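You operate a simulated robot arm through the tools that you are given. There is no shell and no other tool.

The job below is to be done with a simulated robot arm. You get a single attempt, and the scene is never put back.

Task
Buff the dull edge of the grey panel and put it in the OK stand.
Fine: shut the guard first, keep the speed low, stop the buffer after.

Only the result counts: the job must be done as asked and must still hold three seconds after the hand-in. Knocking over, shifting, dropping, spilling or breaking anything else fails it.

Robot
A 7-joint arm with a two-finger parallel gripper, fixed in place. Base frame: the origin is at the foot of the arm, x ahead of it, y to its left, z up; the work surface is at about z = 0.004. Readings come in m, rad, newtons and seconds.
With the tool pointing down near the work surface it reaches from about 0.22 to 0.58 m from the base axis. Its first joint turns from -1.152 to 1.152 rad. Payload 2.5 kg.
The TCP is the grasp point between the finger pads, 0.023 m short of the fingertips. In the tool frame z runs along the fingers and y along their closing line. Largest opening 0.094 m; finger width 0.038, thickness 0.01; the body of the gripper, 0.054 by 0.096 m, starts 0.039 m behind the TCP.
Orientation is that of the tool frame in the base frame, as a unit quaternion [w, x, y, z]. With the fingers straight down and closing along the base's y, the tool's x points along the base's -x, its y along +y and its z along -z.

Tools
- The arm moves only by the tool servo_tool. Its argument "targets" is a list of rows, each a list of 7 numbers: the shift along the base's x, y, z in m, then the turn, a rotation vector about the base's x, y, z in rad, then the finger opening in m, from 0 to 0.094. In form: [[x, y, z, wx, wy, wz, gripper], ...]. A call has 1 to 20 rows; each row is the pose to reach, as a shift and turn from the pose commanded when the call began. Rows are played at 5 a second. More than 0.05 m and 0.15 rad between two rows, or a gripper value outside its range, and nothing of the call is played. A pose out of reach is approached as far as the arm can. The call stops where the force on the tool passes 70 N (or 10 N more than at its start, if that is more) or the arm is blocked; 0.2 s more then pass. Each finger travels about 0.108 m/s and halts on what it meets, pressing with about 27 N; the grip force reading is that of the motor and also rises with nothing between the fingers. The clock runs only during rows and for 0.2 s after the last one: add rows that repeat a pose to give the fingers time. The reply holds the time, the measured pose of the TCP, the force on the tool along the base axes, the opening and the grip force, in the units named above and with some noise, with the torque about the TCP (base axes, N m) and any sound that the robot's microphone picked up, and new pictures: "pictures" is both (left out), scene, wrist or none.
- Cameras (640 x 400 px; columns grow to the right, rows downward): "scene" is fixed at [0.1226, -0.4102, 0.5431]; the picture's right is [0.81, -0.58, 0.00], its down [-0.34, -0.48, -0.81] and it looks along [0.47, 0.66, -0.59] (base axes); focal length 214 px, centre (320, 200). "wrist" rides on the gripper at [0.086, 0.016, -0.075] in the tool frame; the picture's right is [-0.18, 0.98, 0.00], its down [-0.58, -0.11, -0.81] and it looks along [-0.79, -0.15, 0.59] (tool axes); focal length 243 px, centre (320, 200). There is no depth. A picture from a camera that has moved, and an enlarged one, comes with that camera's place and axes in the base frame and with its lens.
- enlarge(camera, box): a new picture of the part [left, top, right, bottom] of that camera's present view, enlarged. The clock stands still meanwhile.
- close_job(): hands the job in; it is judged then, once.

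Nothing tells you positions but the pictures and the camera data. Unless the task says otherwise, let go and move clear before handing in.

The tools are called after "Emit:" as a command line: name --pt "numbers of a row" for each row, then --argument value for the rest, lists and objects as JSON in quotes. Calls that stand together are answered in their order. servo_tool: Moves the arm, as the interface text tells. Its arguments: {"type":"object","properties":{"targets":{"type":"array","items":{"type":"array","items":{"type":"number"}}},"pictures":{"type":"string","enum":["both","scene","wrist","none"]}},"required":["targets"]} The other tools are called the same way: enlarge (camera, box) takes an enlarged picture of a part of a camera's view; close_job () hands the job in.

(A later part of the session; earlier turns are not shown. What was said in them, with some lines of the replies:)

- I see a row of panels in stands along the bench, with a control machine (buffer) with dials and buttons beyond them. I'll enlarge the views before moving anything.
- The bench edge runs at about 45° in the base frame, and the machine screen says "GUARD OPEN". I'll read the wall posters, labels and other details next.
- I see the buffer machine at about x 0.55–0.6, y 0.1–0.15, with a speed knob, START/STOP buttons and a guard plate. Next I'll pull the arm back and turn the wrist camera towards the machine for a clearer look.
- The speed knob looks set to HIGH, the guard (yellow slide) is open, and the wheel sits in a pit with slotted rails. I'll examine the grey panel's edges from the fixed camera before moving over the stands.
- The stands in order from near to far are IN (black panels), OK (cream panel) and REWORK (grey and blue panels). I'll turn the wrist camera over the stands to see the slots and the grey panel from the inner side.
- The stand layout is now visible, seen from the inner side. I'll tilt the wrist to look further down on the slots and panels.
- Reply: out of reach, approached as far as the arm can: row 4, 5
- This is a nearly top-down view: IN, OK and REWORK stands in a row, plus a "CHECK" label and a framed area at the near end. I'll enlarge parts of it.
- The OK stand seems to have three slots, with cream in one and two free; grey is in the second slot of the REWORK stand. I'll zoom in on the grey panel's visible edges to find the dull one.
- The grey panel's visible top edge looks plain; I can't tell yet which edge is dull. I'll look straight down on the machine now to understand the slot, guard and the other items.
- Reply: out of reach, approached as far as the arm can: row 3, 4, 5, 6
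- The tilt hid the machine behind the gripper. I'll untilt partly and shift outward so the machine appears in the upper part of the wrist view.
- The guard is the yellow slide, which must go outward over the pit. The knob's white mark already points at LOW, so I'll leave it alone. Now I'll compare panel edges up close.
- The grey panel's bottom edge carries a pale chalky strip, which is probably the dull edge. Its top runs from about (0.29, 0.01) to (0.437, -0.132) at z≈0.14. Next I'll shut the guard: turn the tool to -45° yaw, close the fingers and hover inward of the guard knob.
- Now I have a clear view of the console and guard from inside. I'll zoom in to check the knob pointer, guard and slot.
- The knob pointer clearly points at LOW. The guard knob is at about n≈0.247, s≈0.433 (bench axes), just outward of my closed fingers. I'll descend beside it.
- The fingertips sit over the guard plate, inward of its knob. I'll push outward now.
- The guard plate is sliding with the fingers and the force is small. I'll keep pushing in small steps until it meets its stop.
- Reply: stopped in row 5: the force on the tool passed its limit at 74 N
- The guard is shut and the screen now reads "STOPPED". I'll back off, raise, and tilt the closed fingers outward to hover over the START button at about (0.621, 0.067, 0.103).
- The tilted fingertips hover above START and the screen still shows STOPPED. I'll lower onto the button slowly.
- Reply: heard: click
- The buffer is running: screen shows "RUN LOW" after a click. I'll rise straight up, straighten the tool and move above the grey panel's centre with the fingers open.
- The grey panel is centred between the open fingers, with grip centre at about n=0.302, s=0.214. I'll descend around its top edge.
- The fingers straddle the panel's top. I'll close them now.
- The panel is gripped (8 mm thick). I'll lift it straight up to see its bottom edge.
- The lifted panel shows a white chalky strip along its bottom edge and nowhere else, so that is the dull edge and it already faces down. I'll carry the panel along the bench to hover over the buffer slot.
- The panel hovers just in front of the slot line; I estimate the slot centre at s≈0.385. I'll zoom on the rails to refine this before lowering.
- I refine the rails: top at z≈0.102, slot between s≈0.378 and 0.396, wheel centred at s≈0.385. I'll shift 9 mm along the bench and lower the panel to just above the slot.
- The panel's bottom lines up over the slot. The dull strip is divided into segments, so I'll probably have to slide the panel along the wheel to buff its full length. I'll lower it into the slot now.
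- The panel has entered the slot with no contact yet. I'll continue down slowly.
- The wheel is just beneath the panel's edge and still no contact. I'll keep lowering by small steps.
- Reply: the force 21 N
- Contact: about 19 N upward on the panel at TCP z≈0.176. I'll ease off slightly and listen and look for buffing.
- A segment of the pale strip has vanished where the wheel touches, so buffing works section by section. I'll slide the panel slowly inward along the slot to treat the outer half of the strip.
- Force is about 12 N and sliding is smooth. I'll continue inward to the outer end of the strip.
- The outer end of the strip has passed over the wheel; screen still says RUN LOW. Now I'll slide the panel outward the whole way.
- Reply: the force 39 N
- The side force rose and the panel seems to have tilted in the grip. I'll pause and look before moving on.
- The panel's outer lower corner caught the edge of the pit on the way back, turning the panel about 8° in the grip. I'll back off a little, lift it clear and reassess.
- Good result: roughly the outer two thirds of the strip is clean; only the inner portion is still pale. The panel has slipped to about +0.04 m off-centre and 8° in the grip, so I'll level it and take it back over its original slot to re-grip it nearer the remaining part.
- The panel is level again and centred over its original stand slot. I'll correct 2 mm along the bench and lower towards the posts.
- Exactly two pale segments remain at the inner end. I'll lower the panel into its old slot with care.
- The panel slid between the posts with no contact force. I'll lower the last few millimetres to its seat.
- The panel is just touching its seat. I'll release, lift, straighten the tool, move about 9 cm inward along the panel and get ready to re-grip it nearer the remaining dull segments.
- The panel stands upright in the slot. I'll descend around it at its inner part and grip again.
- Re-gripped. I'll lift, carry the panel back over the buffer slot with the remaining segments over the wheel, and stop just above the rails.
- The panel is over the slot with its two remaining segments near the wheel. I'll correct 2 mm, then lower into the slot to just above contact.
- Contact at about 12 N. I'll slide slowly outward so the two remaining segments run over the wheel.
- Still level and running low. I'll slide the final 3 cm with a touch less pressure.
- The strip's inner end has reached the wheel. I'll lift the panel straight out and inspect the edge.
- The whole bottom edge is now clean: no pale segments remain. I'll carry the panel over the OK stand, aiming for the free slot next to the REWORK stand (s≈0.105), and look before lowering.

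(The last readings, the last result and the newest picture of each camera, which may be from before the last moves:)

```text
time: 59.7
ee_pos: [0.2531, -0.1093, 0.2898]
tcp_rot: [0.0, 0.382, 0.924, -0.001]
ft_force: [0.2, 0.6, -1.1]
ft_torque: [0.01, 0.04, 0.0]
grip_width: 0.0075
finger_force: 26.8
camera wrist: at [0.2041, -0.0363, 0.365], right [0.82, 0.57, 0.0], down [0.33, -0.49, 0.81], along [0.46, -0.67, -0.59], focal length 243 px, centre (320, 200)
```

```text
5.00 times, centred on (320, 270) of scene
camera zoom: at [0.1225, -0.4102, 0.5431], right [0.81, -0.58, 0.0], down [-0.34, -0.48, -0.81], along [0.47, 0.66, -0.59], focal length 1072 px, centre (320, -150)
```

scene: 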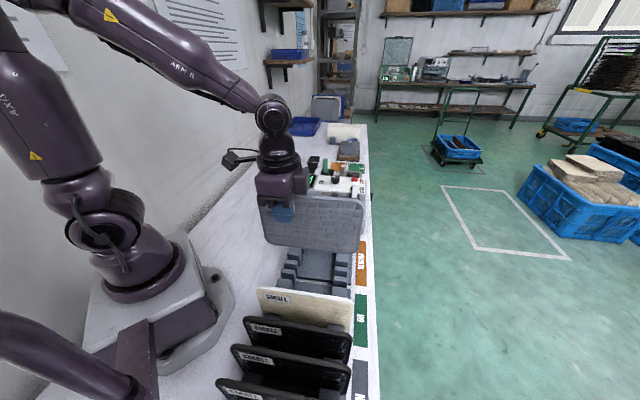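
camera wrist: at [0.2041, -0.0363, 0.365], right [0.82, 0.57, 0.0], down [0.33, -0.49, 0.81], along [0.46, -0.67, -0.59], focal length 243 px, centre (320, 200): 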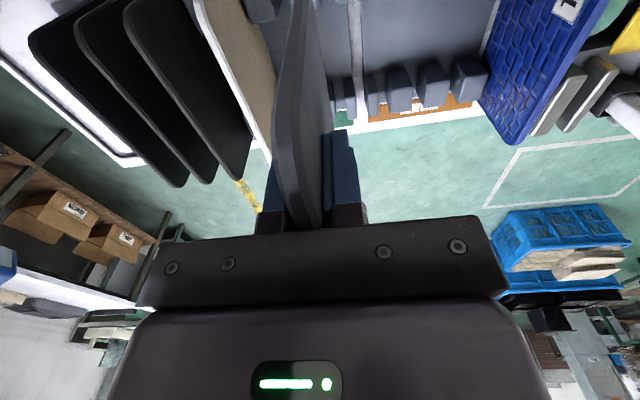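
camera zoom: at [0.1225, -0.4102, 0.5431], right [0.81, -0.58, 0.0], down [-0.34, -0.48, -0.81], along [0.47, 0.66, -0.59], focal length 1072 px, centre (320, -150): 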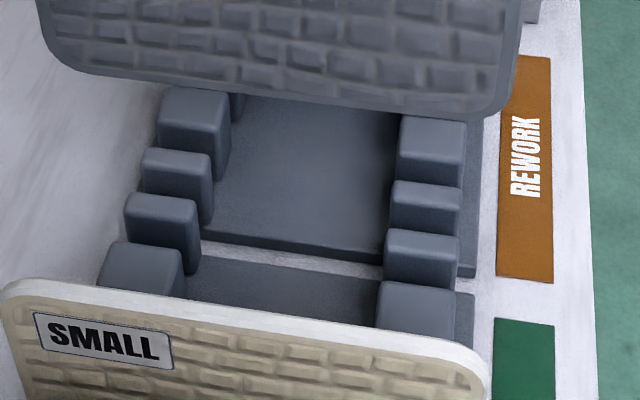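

The screen still shows the buffer running; it will be stopped after placing. I estimate the free OK slot at s≈0.110, but it is only about 14 mm wide, so I'll zoom for a more exact measurement.

Emit:
enlarge --camera "scene" --box '[340, 245, 372, 305]'

Emit:
enlarge --camera "scene" --box '[285, 240, 325, 295]'

Emit:
enlarge --camera "wrist" --box '[340, 55, 420, 135]'

Emit:
enlarge --camera "wrist" --box '[280, 0, 400, 80]'

```text
6.67 times, centred on (356, 275) of scene
camera zoom: at [0.1225, -0.4102, 0.5431], right [0.81, -0.58, 0.0], down [-0.34, -0.48, -0.81], along [0.47, 0.66, -0.59], focal length 1430 px, centre (80, -300)
```

zoom: 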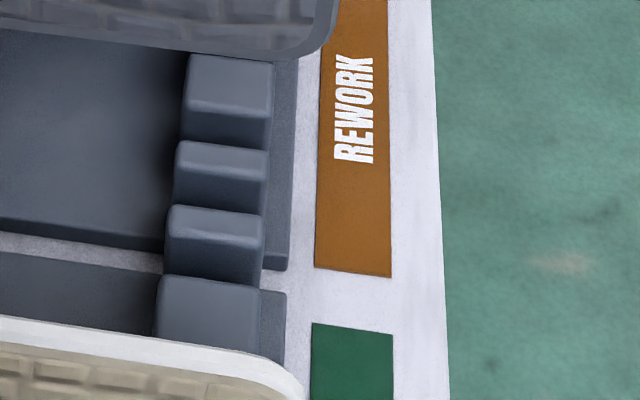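

```text
7.27 times, centred on (305, 268) of scene
camera zoom: at [0.1225, -0.4102, 0.5431], right [0.81, -0.58, 0.0], down [-0.34, -0.48, -0.81], along [0.47, 0.66, -0.59], focal length 1560 px, centre (429, -291)
```

zoom: 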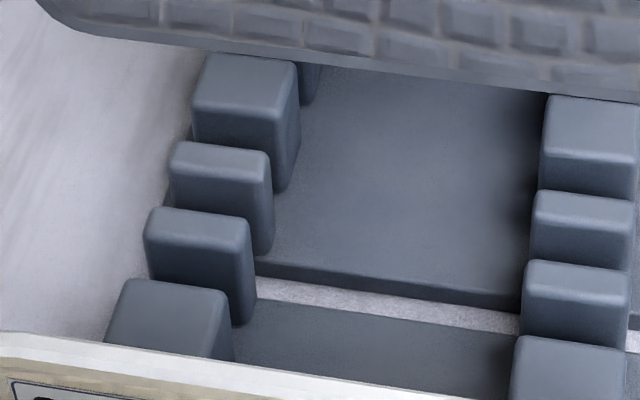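

```text
5.00 times, centred on (380, 95) of wrist
camera zoom: at [0.2041, -0.0363, 0.365], right [0.82, 0.57, 0.0], down [0.33, -0.49, 0.81], along [0.46, -0.67, -0.59], focal length 1213 px, centre (20, 725)
```

zoom: 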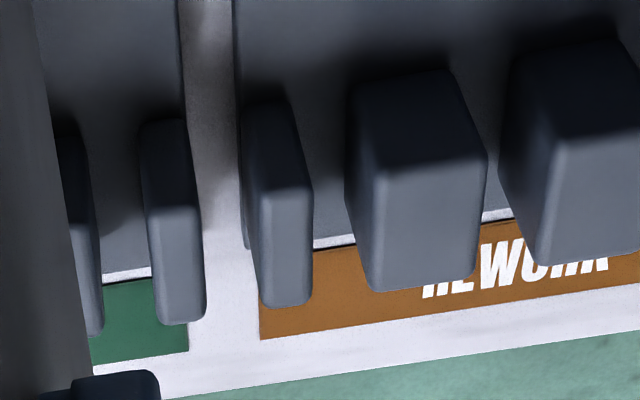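

```text
5.00 times, centred on (340, 40) of wrist
camera zoom: at [0.2041, -0.0363, 0.365], right [0.82, 0.57, 0.0], down [0.33, -0.49, 0.81], along [0.46, -0.67, -0.59], focal length 1213 px, centre (220, 1000)
```

zoom: 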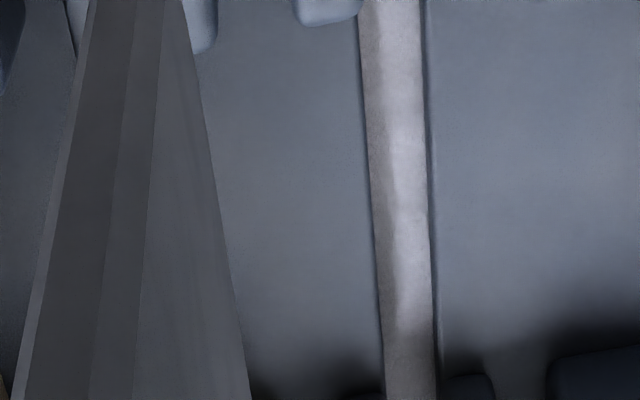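

Combining both cameras, I put the slot centre at s≈0.111. I'll shift 9 mm and lower to just above the posts for a visual check.

Emit:
servo_tool --pt "0.0064 0.0064 0 0 0 0 0.0" --pt "0.0064 0.0064 -0.03 0 0 0 0.0" --pt "0.0064 0.0064 -0.065 0 0 0 0.0" --pt "0.0064 0.0064 -0.1 0 0 0 0.0" --pt "0.0064 0.0064 -0.11 0 0 0 0.0" --pt "0.0064 0.0064 -0.11 0 0 0 0.0"

Emit:
enlarge --camera "scene" --box '[340, 245, 372, 305]'

Emit:
enlarge --camera "scene" --box '[265, 240, 325, 305]'

Emit:
enlarge --camera "wrist" --box '[300, 50, 420, 150]'

Emit:
enlarge --camera "wrist" --box '[150, 0, 450, 220]'

```text
time: 61.1
ee_pos: [0.2616, -0.1005, 0.1803]
tcp_rot: [0.001, 0.382, 0.924, -0.002]
ft_force: [-0.1, 0.7, -1.0]
ft_torque: [0.01, 0.05, 0.0]
grip_width: 0.0078
finger_force: 26.8
camera wrist: at [0.2116, -0.028, 0.2548], right [0.82, 0.57, 0.0], down [0.33, -0.49, 0.81], along [0.46, -0.67, -0.59], focal length 243 px, centre (320, 200)
```

scene: 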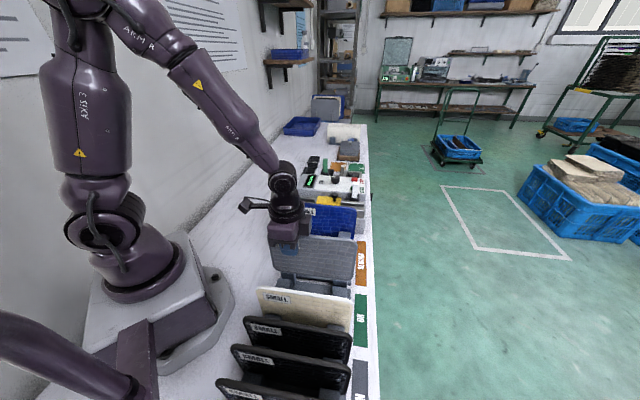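
wrist: 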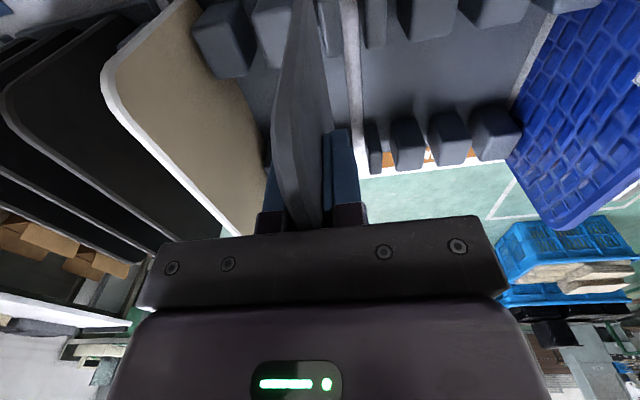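

```text
6.67 times, centred on (356, 275) of scene
camera zoom: at [0.1226, -0.4102, 0.5431], right [0.81, -0.58, 0.0], down [-0.34, -0.48, -0.81], along [0.47, 0.66, -0.59], focal length 1430 px, centre (80, -300)
```

zoom: 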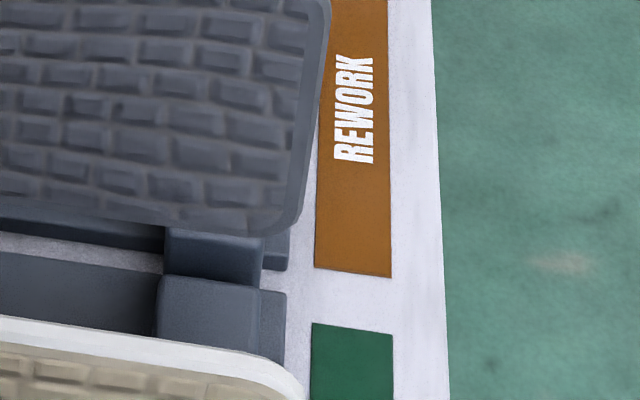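

```text
6.15 times, centred on (295, 272) of scene
camera zoom: at [0.1226, -0.4102, 0.5431], right [0.81, -0.58, 0.0], down [-0.34, -0.48, -0.81], along [0.47, 0.66, -0.59], focal length 1320 px, centre (474, -246)
```

zoom: 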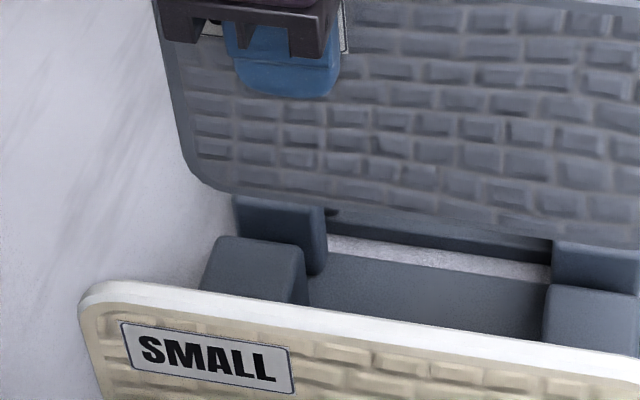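

```text
4.00 times, centred on (360, 100) of wrist
camera zoom: at [0.2116, -0.028, 0.2548], right [0.82, 0.57, 0.0], down [0.33, -0.49, 0.81], along [0.46, -0.67, -0.59], focal length 970 px, centre (160, 600)
```

zoom: 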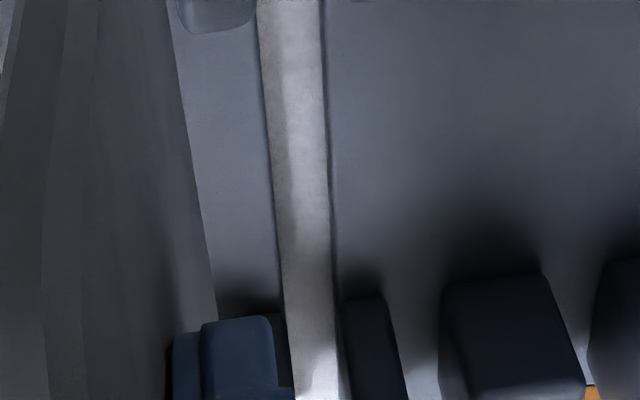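

```text
1.82 times, centred on (300, 110) of wrist
camera zoom: at [0.2116, -0.028, 0.2548], right [0.82, 0.57, 0.0], down [0.33, -0.49, 0.81], along [0.46, -0.67, -0.59], focal length 441 px, centre (356, 364)
```

zoom: 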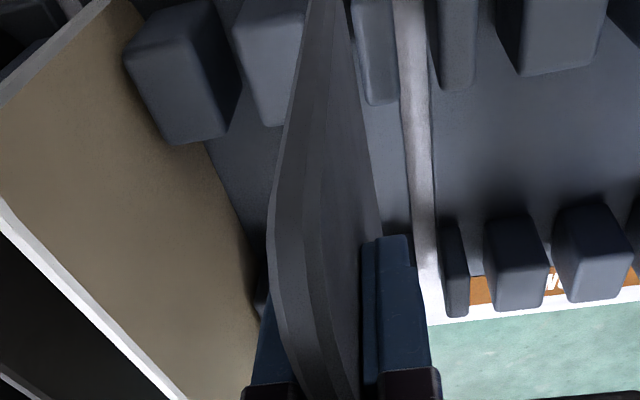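

By the pictures, the panel is about 3 mm too close to the small end post. I'll shift it back 3 mm and check again.

Emit:
servo_tool --pt "-0.001 -0.001 0 0 0 0 0.0" --pt "-0.002 -0.002 0 0 0 0 0.0" --pt "-0.002 -0.002 -0.002 0 0 0 0.0" --pt "-0.002 -0.002 -0.002 0 0 0 0.0" --pictures "none"

Emit:
enlarge --camera "wrist" --box '[280, 0, 380, 70]'

Emit:
enlarge --camera "scene" --box '[285, 255, 315, 295]'

Emit:
enlarge --camera "scene" --box '[340, 265, 365, 295]'

```text
time: 62.1
ee_pos: [0.2605, -0.1032, 0.1789]
tcp_rot: [0.001, 0.383, 0.924, -0.001]
ft_force: [0.7, 0.3, -0.8]
ft_torque: [0.03, 0.04, -0.03]
grip_width: 0.008
finger_force: 27.0
```

```text
5.71 times, centred on (330, 35) of wrist
camera zoom: at [0.2099, -0.0299, 0.2538], right [0.82, 0.57, 0.0], down [0.33, -0.49, 0.81], along [0.46, -0.67, -0.59], focal length 1386 px, centre (263, 1143)
```

zoom: 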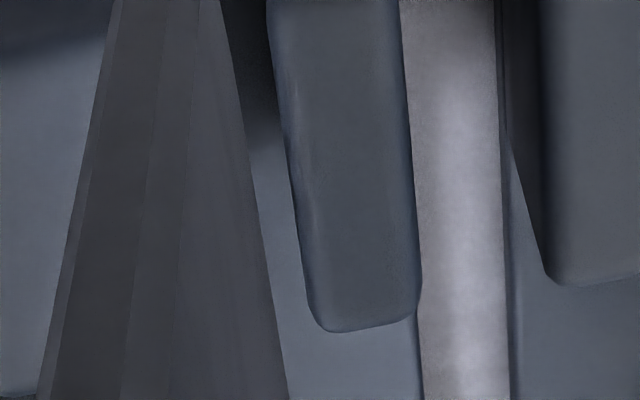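

```text
10.00 times, centred on (300, 275) of scene
camera zoom: at [0.1226, -0.4102, 0.5431], right [0.81, -0.58, 0.0], down [-0.34, -0.48, -0.81], along [0.47, 0.66, -0.59], focal length 2145 px, centre (520, -550)
```

zoom: 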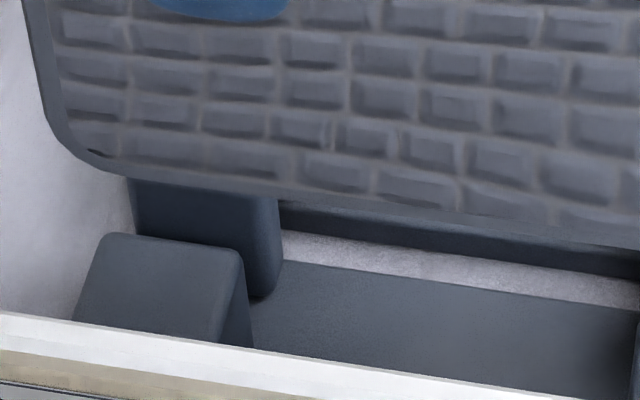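

```text
13.33 times, centred on (352, 280) of scene
camera zoom: at [0.1226, -0.4102, 0.5431], right [0.81, -0.58, 0.0], down [-0.34, -0.48, -0.81], along [0.47, 0.66, -0.59], focal length 2860 px, centre (-113, -867)
```

zoom: 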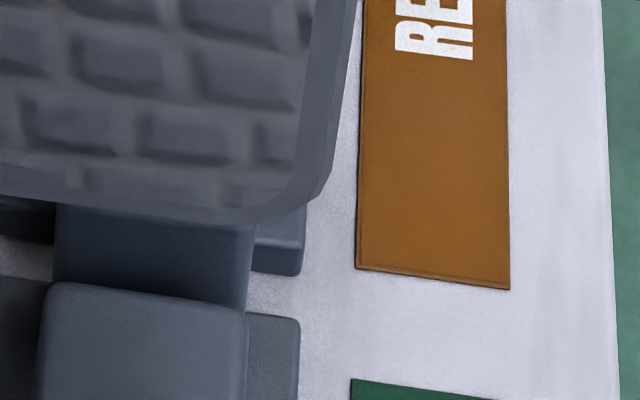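

The panel is now centred over the slot with about 4 mm on each side. I'll lower it in, watching the force.

Emit:
servo_tool --pt "0 0 -0.007 0 0 0 0.0" --pt "0 0 -0.014 0 0 0 0.0" --pt "0 0 -0.021 0 0 0 0.0" --pt "0 0 -0.028 0 0 0 0.0" --pt "0 0 -0.028 0 0 0 0.0"

Emit:
enlarge --camera "scene" --box '[265, 230, 375, 310]'

Emit:
enlarge --camera "wrist" --box '[280, 0, 380, 70]'

```text
time: 63.3
ee_pos: [0.2606, -0.1026, 0.1503]
tcp_rot: [0.0, 0.383, 0.924, -0.001]
ft_force: [0.2, -0.7, -0.4]
ft_torque: [0.05, 0.03, -0.04]
grip_width: 0.0077
finger_force: 26.9
camera wrist: at [0.2107, -0.0297, 0.2254], right [0.82, 0.57, 0.0], down [0.33, -0.49, 0.81], along [0.46, -0.67, -0.59], focal length 243 px, centre (320, 200)
```

scene: 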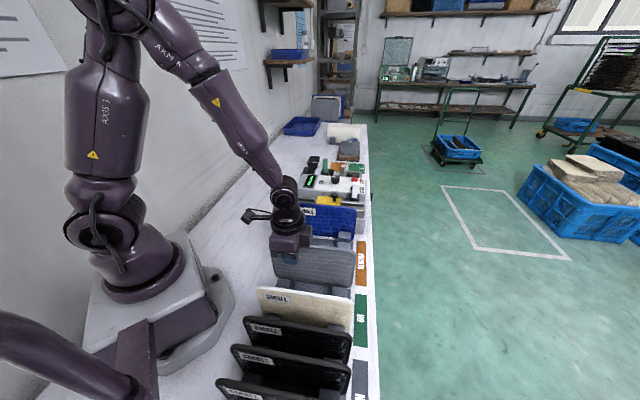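
wrist: 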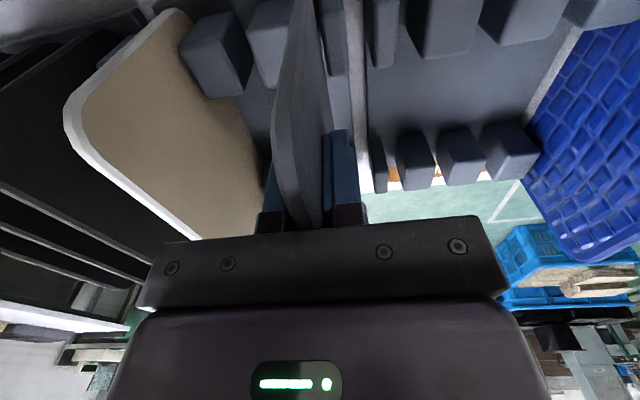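

```text
5.00 times, centred on (320, 270) of scene
camera zoom: at [0.1226, -0.4102, 0.5431], right [0.81, -0.58, 0.0], down [-0.34, -0.48, -0.81], along [0.47, 0.66, -0.59], focal length 1072 px, centre (320, -150)
```

zoom: 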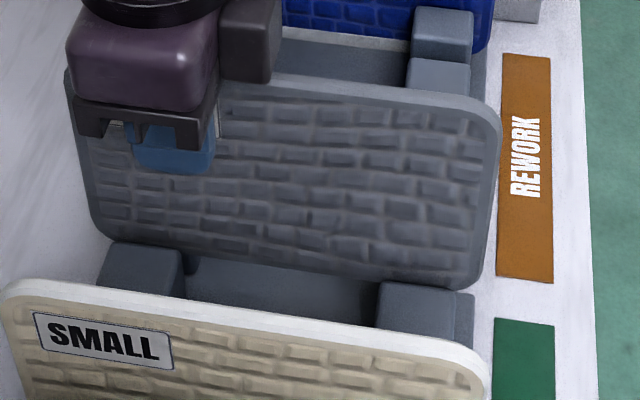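

```text
5.71 times, centred on (330, 35) of wrist
camera zoom: at [0.2107, -0.0297, 0.2254], right [0.82, 0.57, 0.0], down [0.33, -0.49, 0.81], along [0.46, -0.67, -0.59], focal length 1386 px, centre (263, 1143)
```

zoom: 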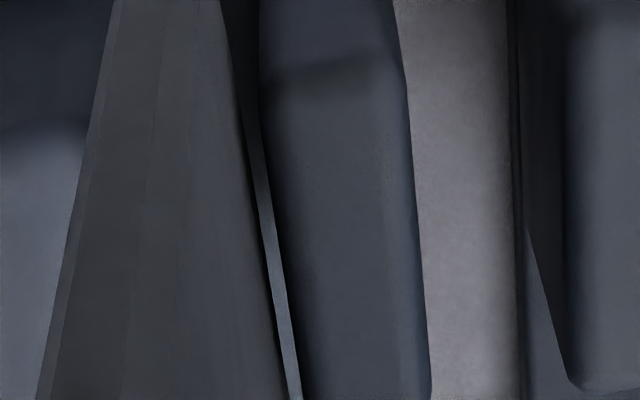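

It has entered the slot with no force on the tool. I'll continue down to the seat.

Emit:
servo_tool --pt "0 0 -0.007 0 0 0 0.0" --pt "0 0 -0.014 0 0 0 0.0" --pt "0 0 -0.021 0 0 0 0.0" --pt "0 0 -0.027 0 0 0 0.0" --pt "0 0 -0.03 0 0 0 0.0" --pictures "none"

Emit:
servo_tool --pt "0 0 -0.0015 0 0 0 0.0" --pt "0 0 -0.003 0 0 0 0.0" --pictures "none"

```text
time: 64.5
ee_pos: [0.2595, -0.1045, 0.1216]
tcp_rot: [0.0, 0.382, 0.924, -0.001]
ft_force: [-1.0, -0.1, -0.5]
ft_torque: [0.02, 0.02, 0.01]
grip_width: 0.0078
finger_force: 27.3
```

```text
time: 65.1
ee_pos: [0.2607, -0.1042, 0.1203]
tcp_rot: [0.0, 0.383, 0.924, -0.001]
ft_force: [-0.3, -0.9, -0.6]
ft_torque: [0.03, 0.0, 0.0]
grip_width: 0.0078
finger_force: 27.0
```

Emit:
servo_tool --pt "0 0 -0.0015 0 0 0 0.0" --pt "0 0 -0.003 0 0 0 0.0" --pictures "none"

```text
time: 65.7
ee_pos: [0.2595, -0.1028, 0.1171]
tcp_rot: [0.001, 0.382, 0.924, 0.0]
ft_force: [-0.6, 0.1, 3.1]
ft_torque: [0.12, 0.13, 0.02]
grip_width: 0.0077
finger_force: 27.0
```

The panel is seated (3 N). I'll release it and rise straight up.

Emit:
servo_tool --pt "0 0 0.0 0 0 0 0.015" --pt "0 0 0.0 0 0 0 0.03" --pt "0 0 0.0 0 0 0 0.05" --pt "0 0 0.0 0 0 0 0.05" --pt "0 0 0.03 0 0 0 0.05" --pt "0 0 0.07 0 0 0 0.05" --pt "0 0 0.115 0 0 0 0.05" --pt "0 0 0.15 0 0 0 0.05"

Emit:
enlarge --camera "scene" --box '[255, 220, 385, 320]'

Emit:
enlarge --camera "wrist" --box '[150, 0, 450, 220]'

```text
time: 67.5
ee_pos: [0.2604, -0.1029, 0.2649]
tcp_rot: [0.001, 0.381, 0.924, -0.002]
ft_force: [-0.5, 0.0, -0.6]
ft_torque: [-0.01, 0.0, -0.01]
grip_width: 0.0501
finger_force: 0.0
camera wrist: at [0.2105, -0.0296, 0.34], right [0.82, 0.57, 0.0], down [0.34, -0.49, 0.81], along [0.46, -0.67, -0.59], focal length 243 px, centre (320, 200)
```

scene: 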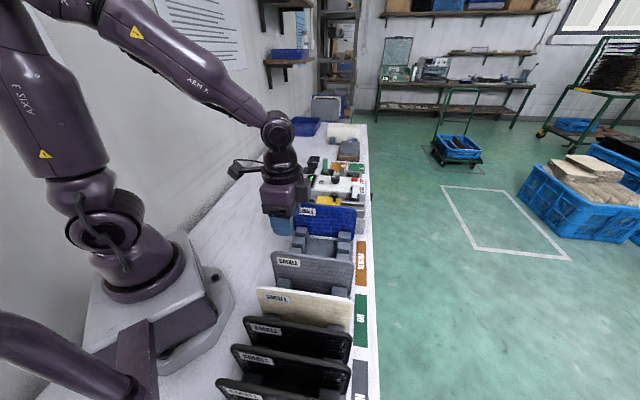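
wrist: 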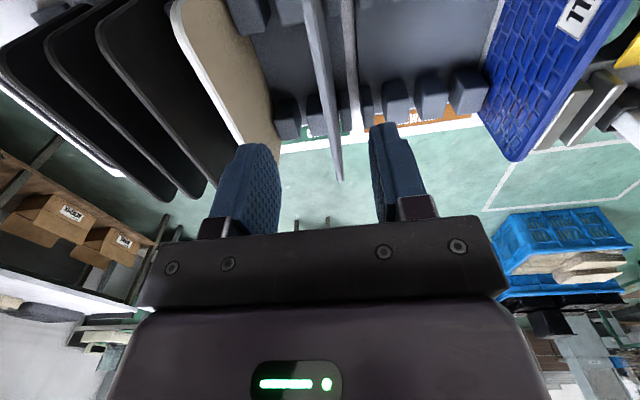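

```text
4.00 times, centred on (320, 270) of scene
camera zoom: at [0.1226, -0.4102, 0.5431], right [0.81, -0.58, 0.0], down [-0.34, -0.48, -0.81], along [0.47, 0.66, -0.59], focal length 858 px, centre (320, -80)
```

zoom: 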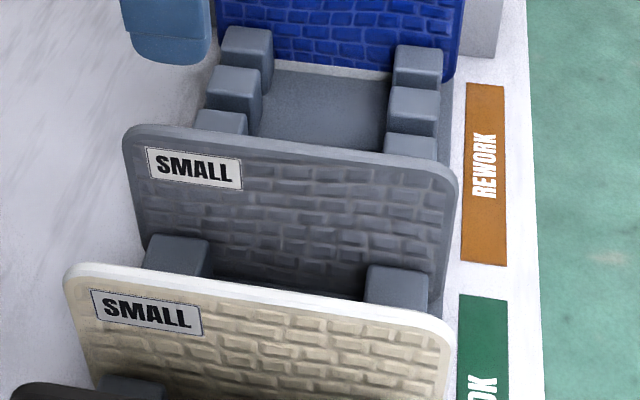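

```text
1.82 times, centred on (300, 110) of wrist
camera zoom: at [0.2105, -0.0296, 0.34], right [0.82, 0.57, 0.0], down [0.34, -0.49, 0.81], along [0.46, -0.67, -0.59], focal length 441 px, centre (356, 364)
```

zoom: 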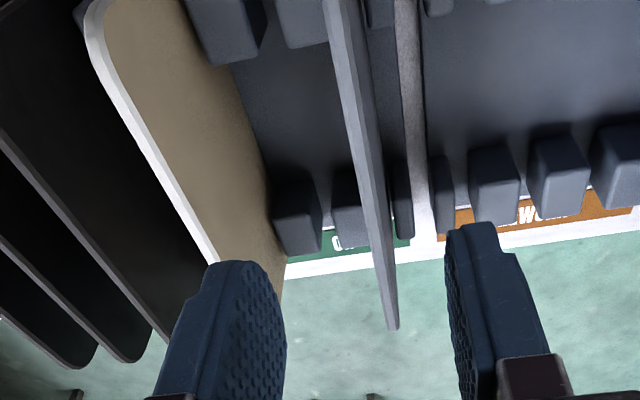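

The grey panel stands upright in the OK stand, well clear of its neighbours. Next I'll move to hover over the red STOP button at about (0.667, 0.112, 0.103), with the fingers closed and tilted outward.

Emit:
servo_tool --pt "0.0369 0.0195 0.012 -0.0145 -0.0655 0.0987 0.03" --pt "0.0738 0.0391 0.024 -0.029 -0.1309 0.1973 0.015" --pt "0.1108 0.0586 0.035 -0.0435 -0.1964 0.296 0.0" --pt "0.1477 0.0781 0.035 -0.058 -0.2619 0.3947 0.0" --pt "0.1846 0.0977 0.035 -0.0725 -0.3274 0.4934 0.0" --pt "0.2215 0.1172 0.035 -0.0871 -0.3928 0.592 0.0" --pt "0.2584 0.1368 0.035 -0.1016 -0.4583 0.6907 0.0" --pt "0.2953 0.1563 0.035 -0.1161 -0.5238 0.7894 0.0" --pt "0.3323 0.1758 0.035 -0.1306 -0.5893 0.8881 0.0" --pt "0.3692 0.1954 0.035 -0.1451 -0.6547 0.9867 0.0" --pt "0.4061 0.2149 0.035 -0.1596 -0.7202 1.0854 0.0" --pt "0.4061 0.2149 0.0 -0.1596 -0.7202 1.0854 0.0" --pt "0.4061 0.2149 -0.045 -0.1596 -0.7202 1.0854 0.0" --pt "0.4061 0.2149 -0.045 -0.1596 -0.7202 1.0854 0.0"

Emit:
enlarge --camera "scene" --box '[285, 130, 385, 215]'

```text
time: 70.5
ee_pos: [0.6662, 0.1119, 0.2205]
tcp_rot: [0.338, -0.162, 0.925, 0.058]
ft_force: [1.1, 0.2, -0.4]
ft_torque: [-0.01, -0.03, -0.03]
grip_width: 0.0002
finger_force: 26.5
camera wrist: at [0.5548, 0.0885, 0.2205], right [-0.2, 0.97, 0.12], down [-0.04, -0.13, 0.99], along [0.98, 0.2, 0.06], focal length 243 px, centre (320, 200)
```

scene: 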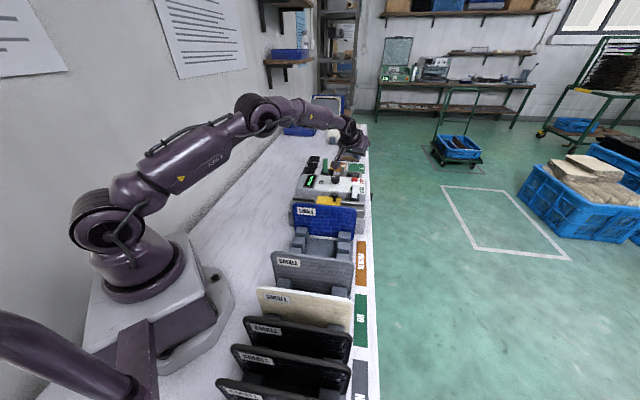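
wrist: 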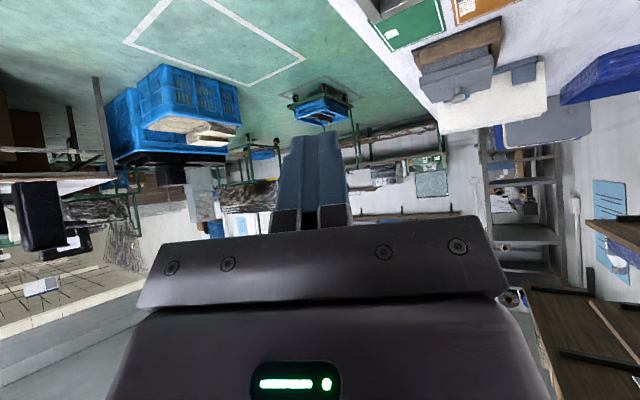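

```text
4.71 times, centred on (335, 172) of scene
camera zoom: at [0.1226, -0.4102, 0.5431], right [0.81, -0.58, 0.0], down [-0.34, -0.48, -0.81], along [0.47, 0.66, -0.59], focal length 1009 px, centre (249, 329)
```

zoom: 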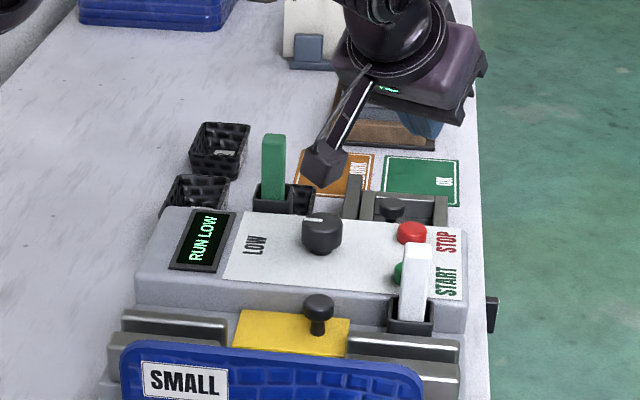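

The fingertips hover over STOP; the screen still shows RUN LOW. I'll lower onto the button.

Emit:
servo_tool --pt "0 0 -0.03 0 0 0 0" --pt "0 0 -0.06 0 0 0 0" --pt "0 0 -0.075 0 0 0 0" --pt "0 0 -0.081 0 0 0 0" --pt "0 0 -0.085 0 0 0 0"

Emit:
enlarge --camera "scene" --box '[285, 130, 385, 215]'

```text
time: 71.7
ee_pos: [0.6673, 0.1124, 0.1361]
tcp_rot: [0.34, -0.162, 0.925, 0.059]
ft_force: [-1.3, 0.8, 6.5]
ft_torque: [0.05, 0.04, 0.0]
grip_width: 0.0
finger_force: 27.3
heard: click
camera wrist: at [0.5542, 0.0886, 0.1371], right [-0.2, 0.97, 0.12], down [-0.04, -0.13, 0.99], along [0.98, 0.2, 0.06], focal length 243 px, centre (320, 200)
```

scene: 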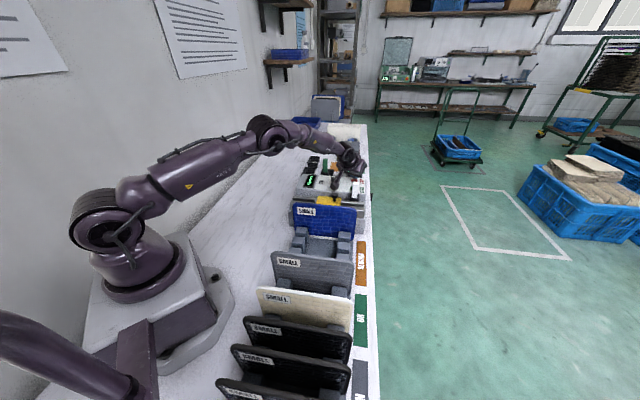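
wrist: 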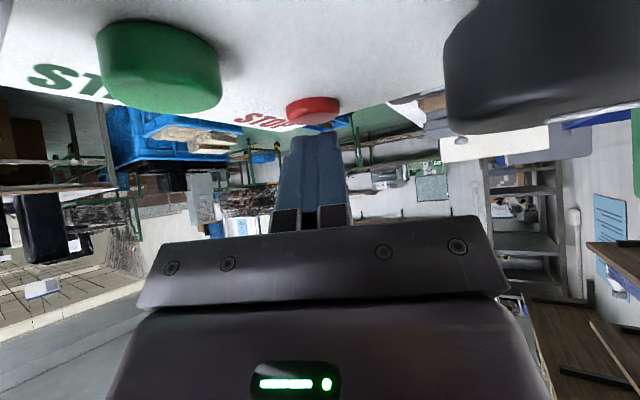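

```text
4.71 times, centred on (335, 172) of scene
camera zoom: at [0.1225, -0.4102, 0.5431], right [0.81, -0.58, 0.0], down [-0.34, -0.48, -0.81], along [0.47, 0.66, -0.59], focal length 1009 px, centre (249, 329)
```

zoom: 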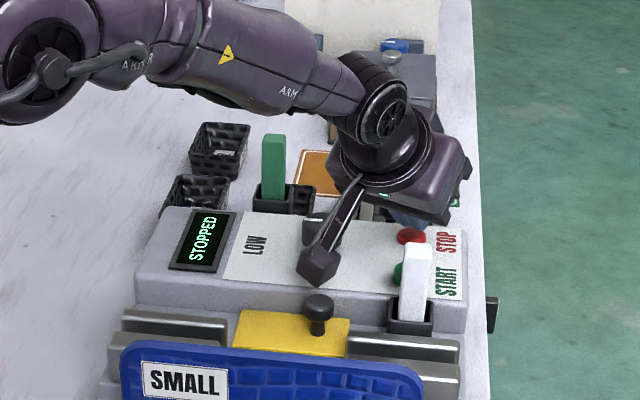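

The screen now reads "STOPPED" after a click. I'll rise straight up, pull back clear of everything, and check the final scene.

Emit:
servo_tool --pt "0 0 0.04 0 0 0 0" --pt "0 0 0.08 0 0 0 0" --pt "0 0 0.12 0 0 0 0" --pt "-0.04 0.0 0.14 0.03 0.08 0 0" --pt "-0.08 0.0 0.16 0.06 0.16 0 0" --pt "-0.12 0.0 0.18 0.09 0.24 0 0" --pt "-0.16 0 0.2 0.12 0.32 0 0" --pt "-0.2 0 0.22 0.15 0.4 0 0" --pt "-0.24 0 0.24 0.18 0.48 0 0" --pt "-0.24 0 0.24 0.18 0.48 0 0"

Emit:
enlarge --camera "scene" --box '[200, 230, 400, 400]'

Emit:
enlarge --camera "scene" --box '[270, 130, 390, 250]'

Emit:
enlarge --camera "scene" --box '[265, 240, 375, 310]'

```text
time: 73.9
ee_pos: [0.4263, 0.1123, 0.3735]
tcp_rot: [0.122, -0.113, 0.97, 0.178]
ft_force: [-0.7, 0.5, -0.2]
ft_torque: [0.03, -0.01, 0.02]
grip_width: 0.0
finger_force: 26.8
camera wrist: at [0.3261, 0.084, 0.4232], right [-0.08, 0.93, 0.36], down [0.42, -0.3, 0.86], along [0.9, 0.23, -0.36], focal length 243 px, centre (320, 200)
```

scene: 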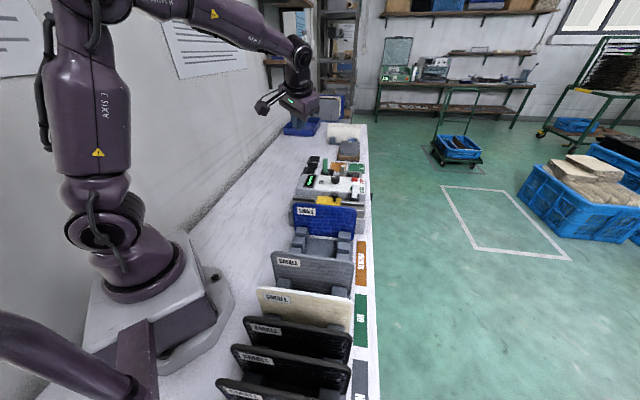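
wrist: 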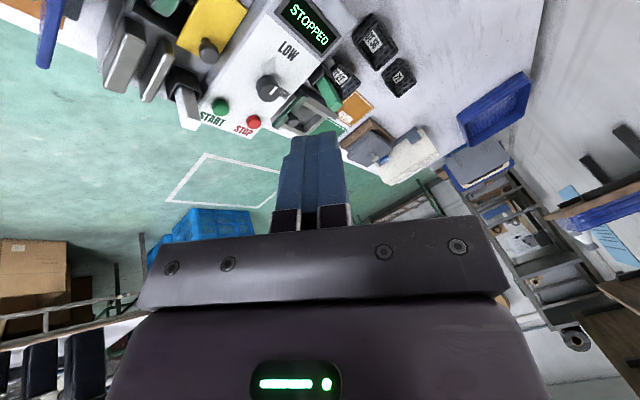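

```text
2.35 times, centred on (300, 315) of scene
camera zoom: at [0.1225, -0.4102, 0.5431], right [0.81, -0.58, 0.0], down [-0.34, -0.48, -0.81], along [0.47, 0.66, -0.59], focal length 505 px, centre (367, -71)
```

zoom: 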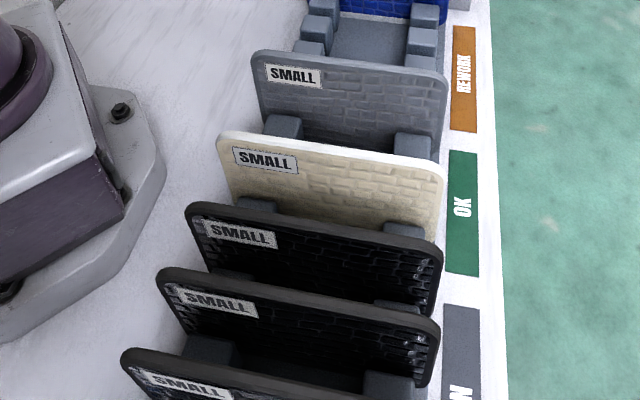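

```text
3.33 times, centred on (330, 190) of scene
camera zoom: at [0.1225, -0.4102, 0.5431], right [0.81, -0.58, 0.0], down [-0.34, -0.48, -0.81], along [0.47, 0.66, -0.59], focal length 715 px, centre (287, 233)
```

zoom: 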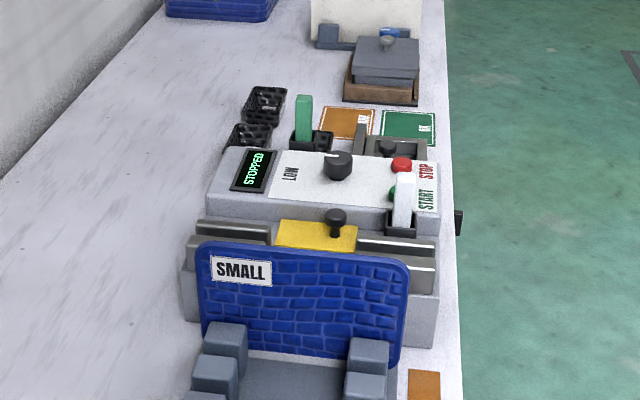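

```text
5.71 times, centred on (320, 275) of scene
camera zoom: at [0.1225, -0.4102, 0.5431], right [0.81, -0.58, 0.0], down [-0.34, -0.48, -0.81], along [0.47, 0.66, -0.59], focal length 1226 px, centre (320, -229)
```

zoom: 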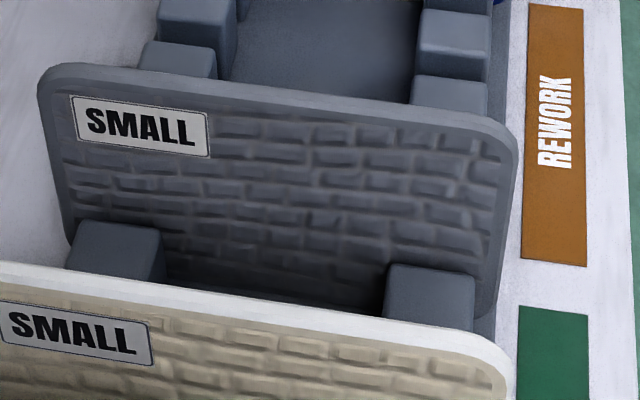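

The grey panel stands in the OK stand with its bottom edge buffed. The guard is shut, the screen reads STOPPED, and the blue, cream and black panels are still upright in their stands. The arm is clear, so I'm handing in the job.

Emit:
close_job

```text
The job is handed in.
```

The grey panel's dull bottom edge is buffed along its full length. The panel stands upright in the OK stand, in the free slot next to the REWORK stand.

- **Guard:** I slid it shut before starting anything; the screen changed from "GUARD OPEN" to "STOPPED".
- **Speed:** The knob already pointed at LOW, so I left it alone. The buffer showed "RUN LOW" while it ran.
- **Buffing:** On the first pass the panel caught the edge of the wheel pit and turned about 8° in the gripper, with two pale segments left to do. I set it back in its REWORK slot, gripped it again and buffed those. The lifted panel then showed no pale strip.
- **Stop:** I pressed STOP after placing the panel, and the screen reads "STOPPED".

In the last pictures the other panels and items on the bench look undisturbed. The gripper is empty and the arm is clear.
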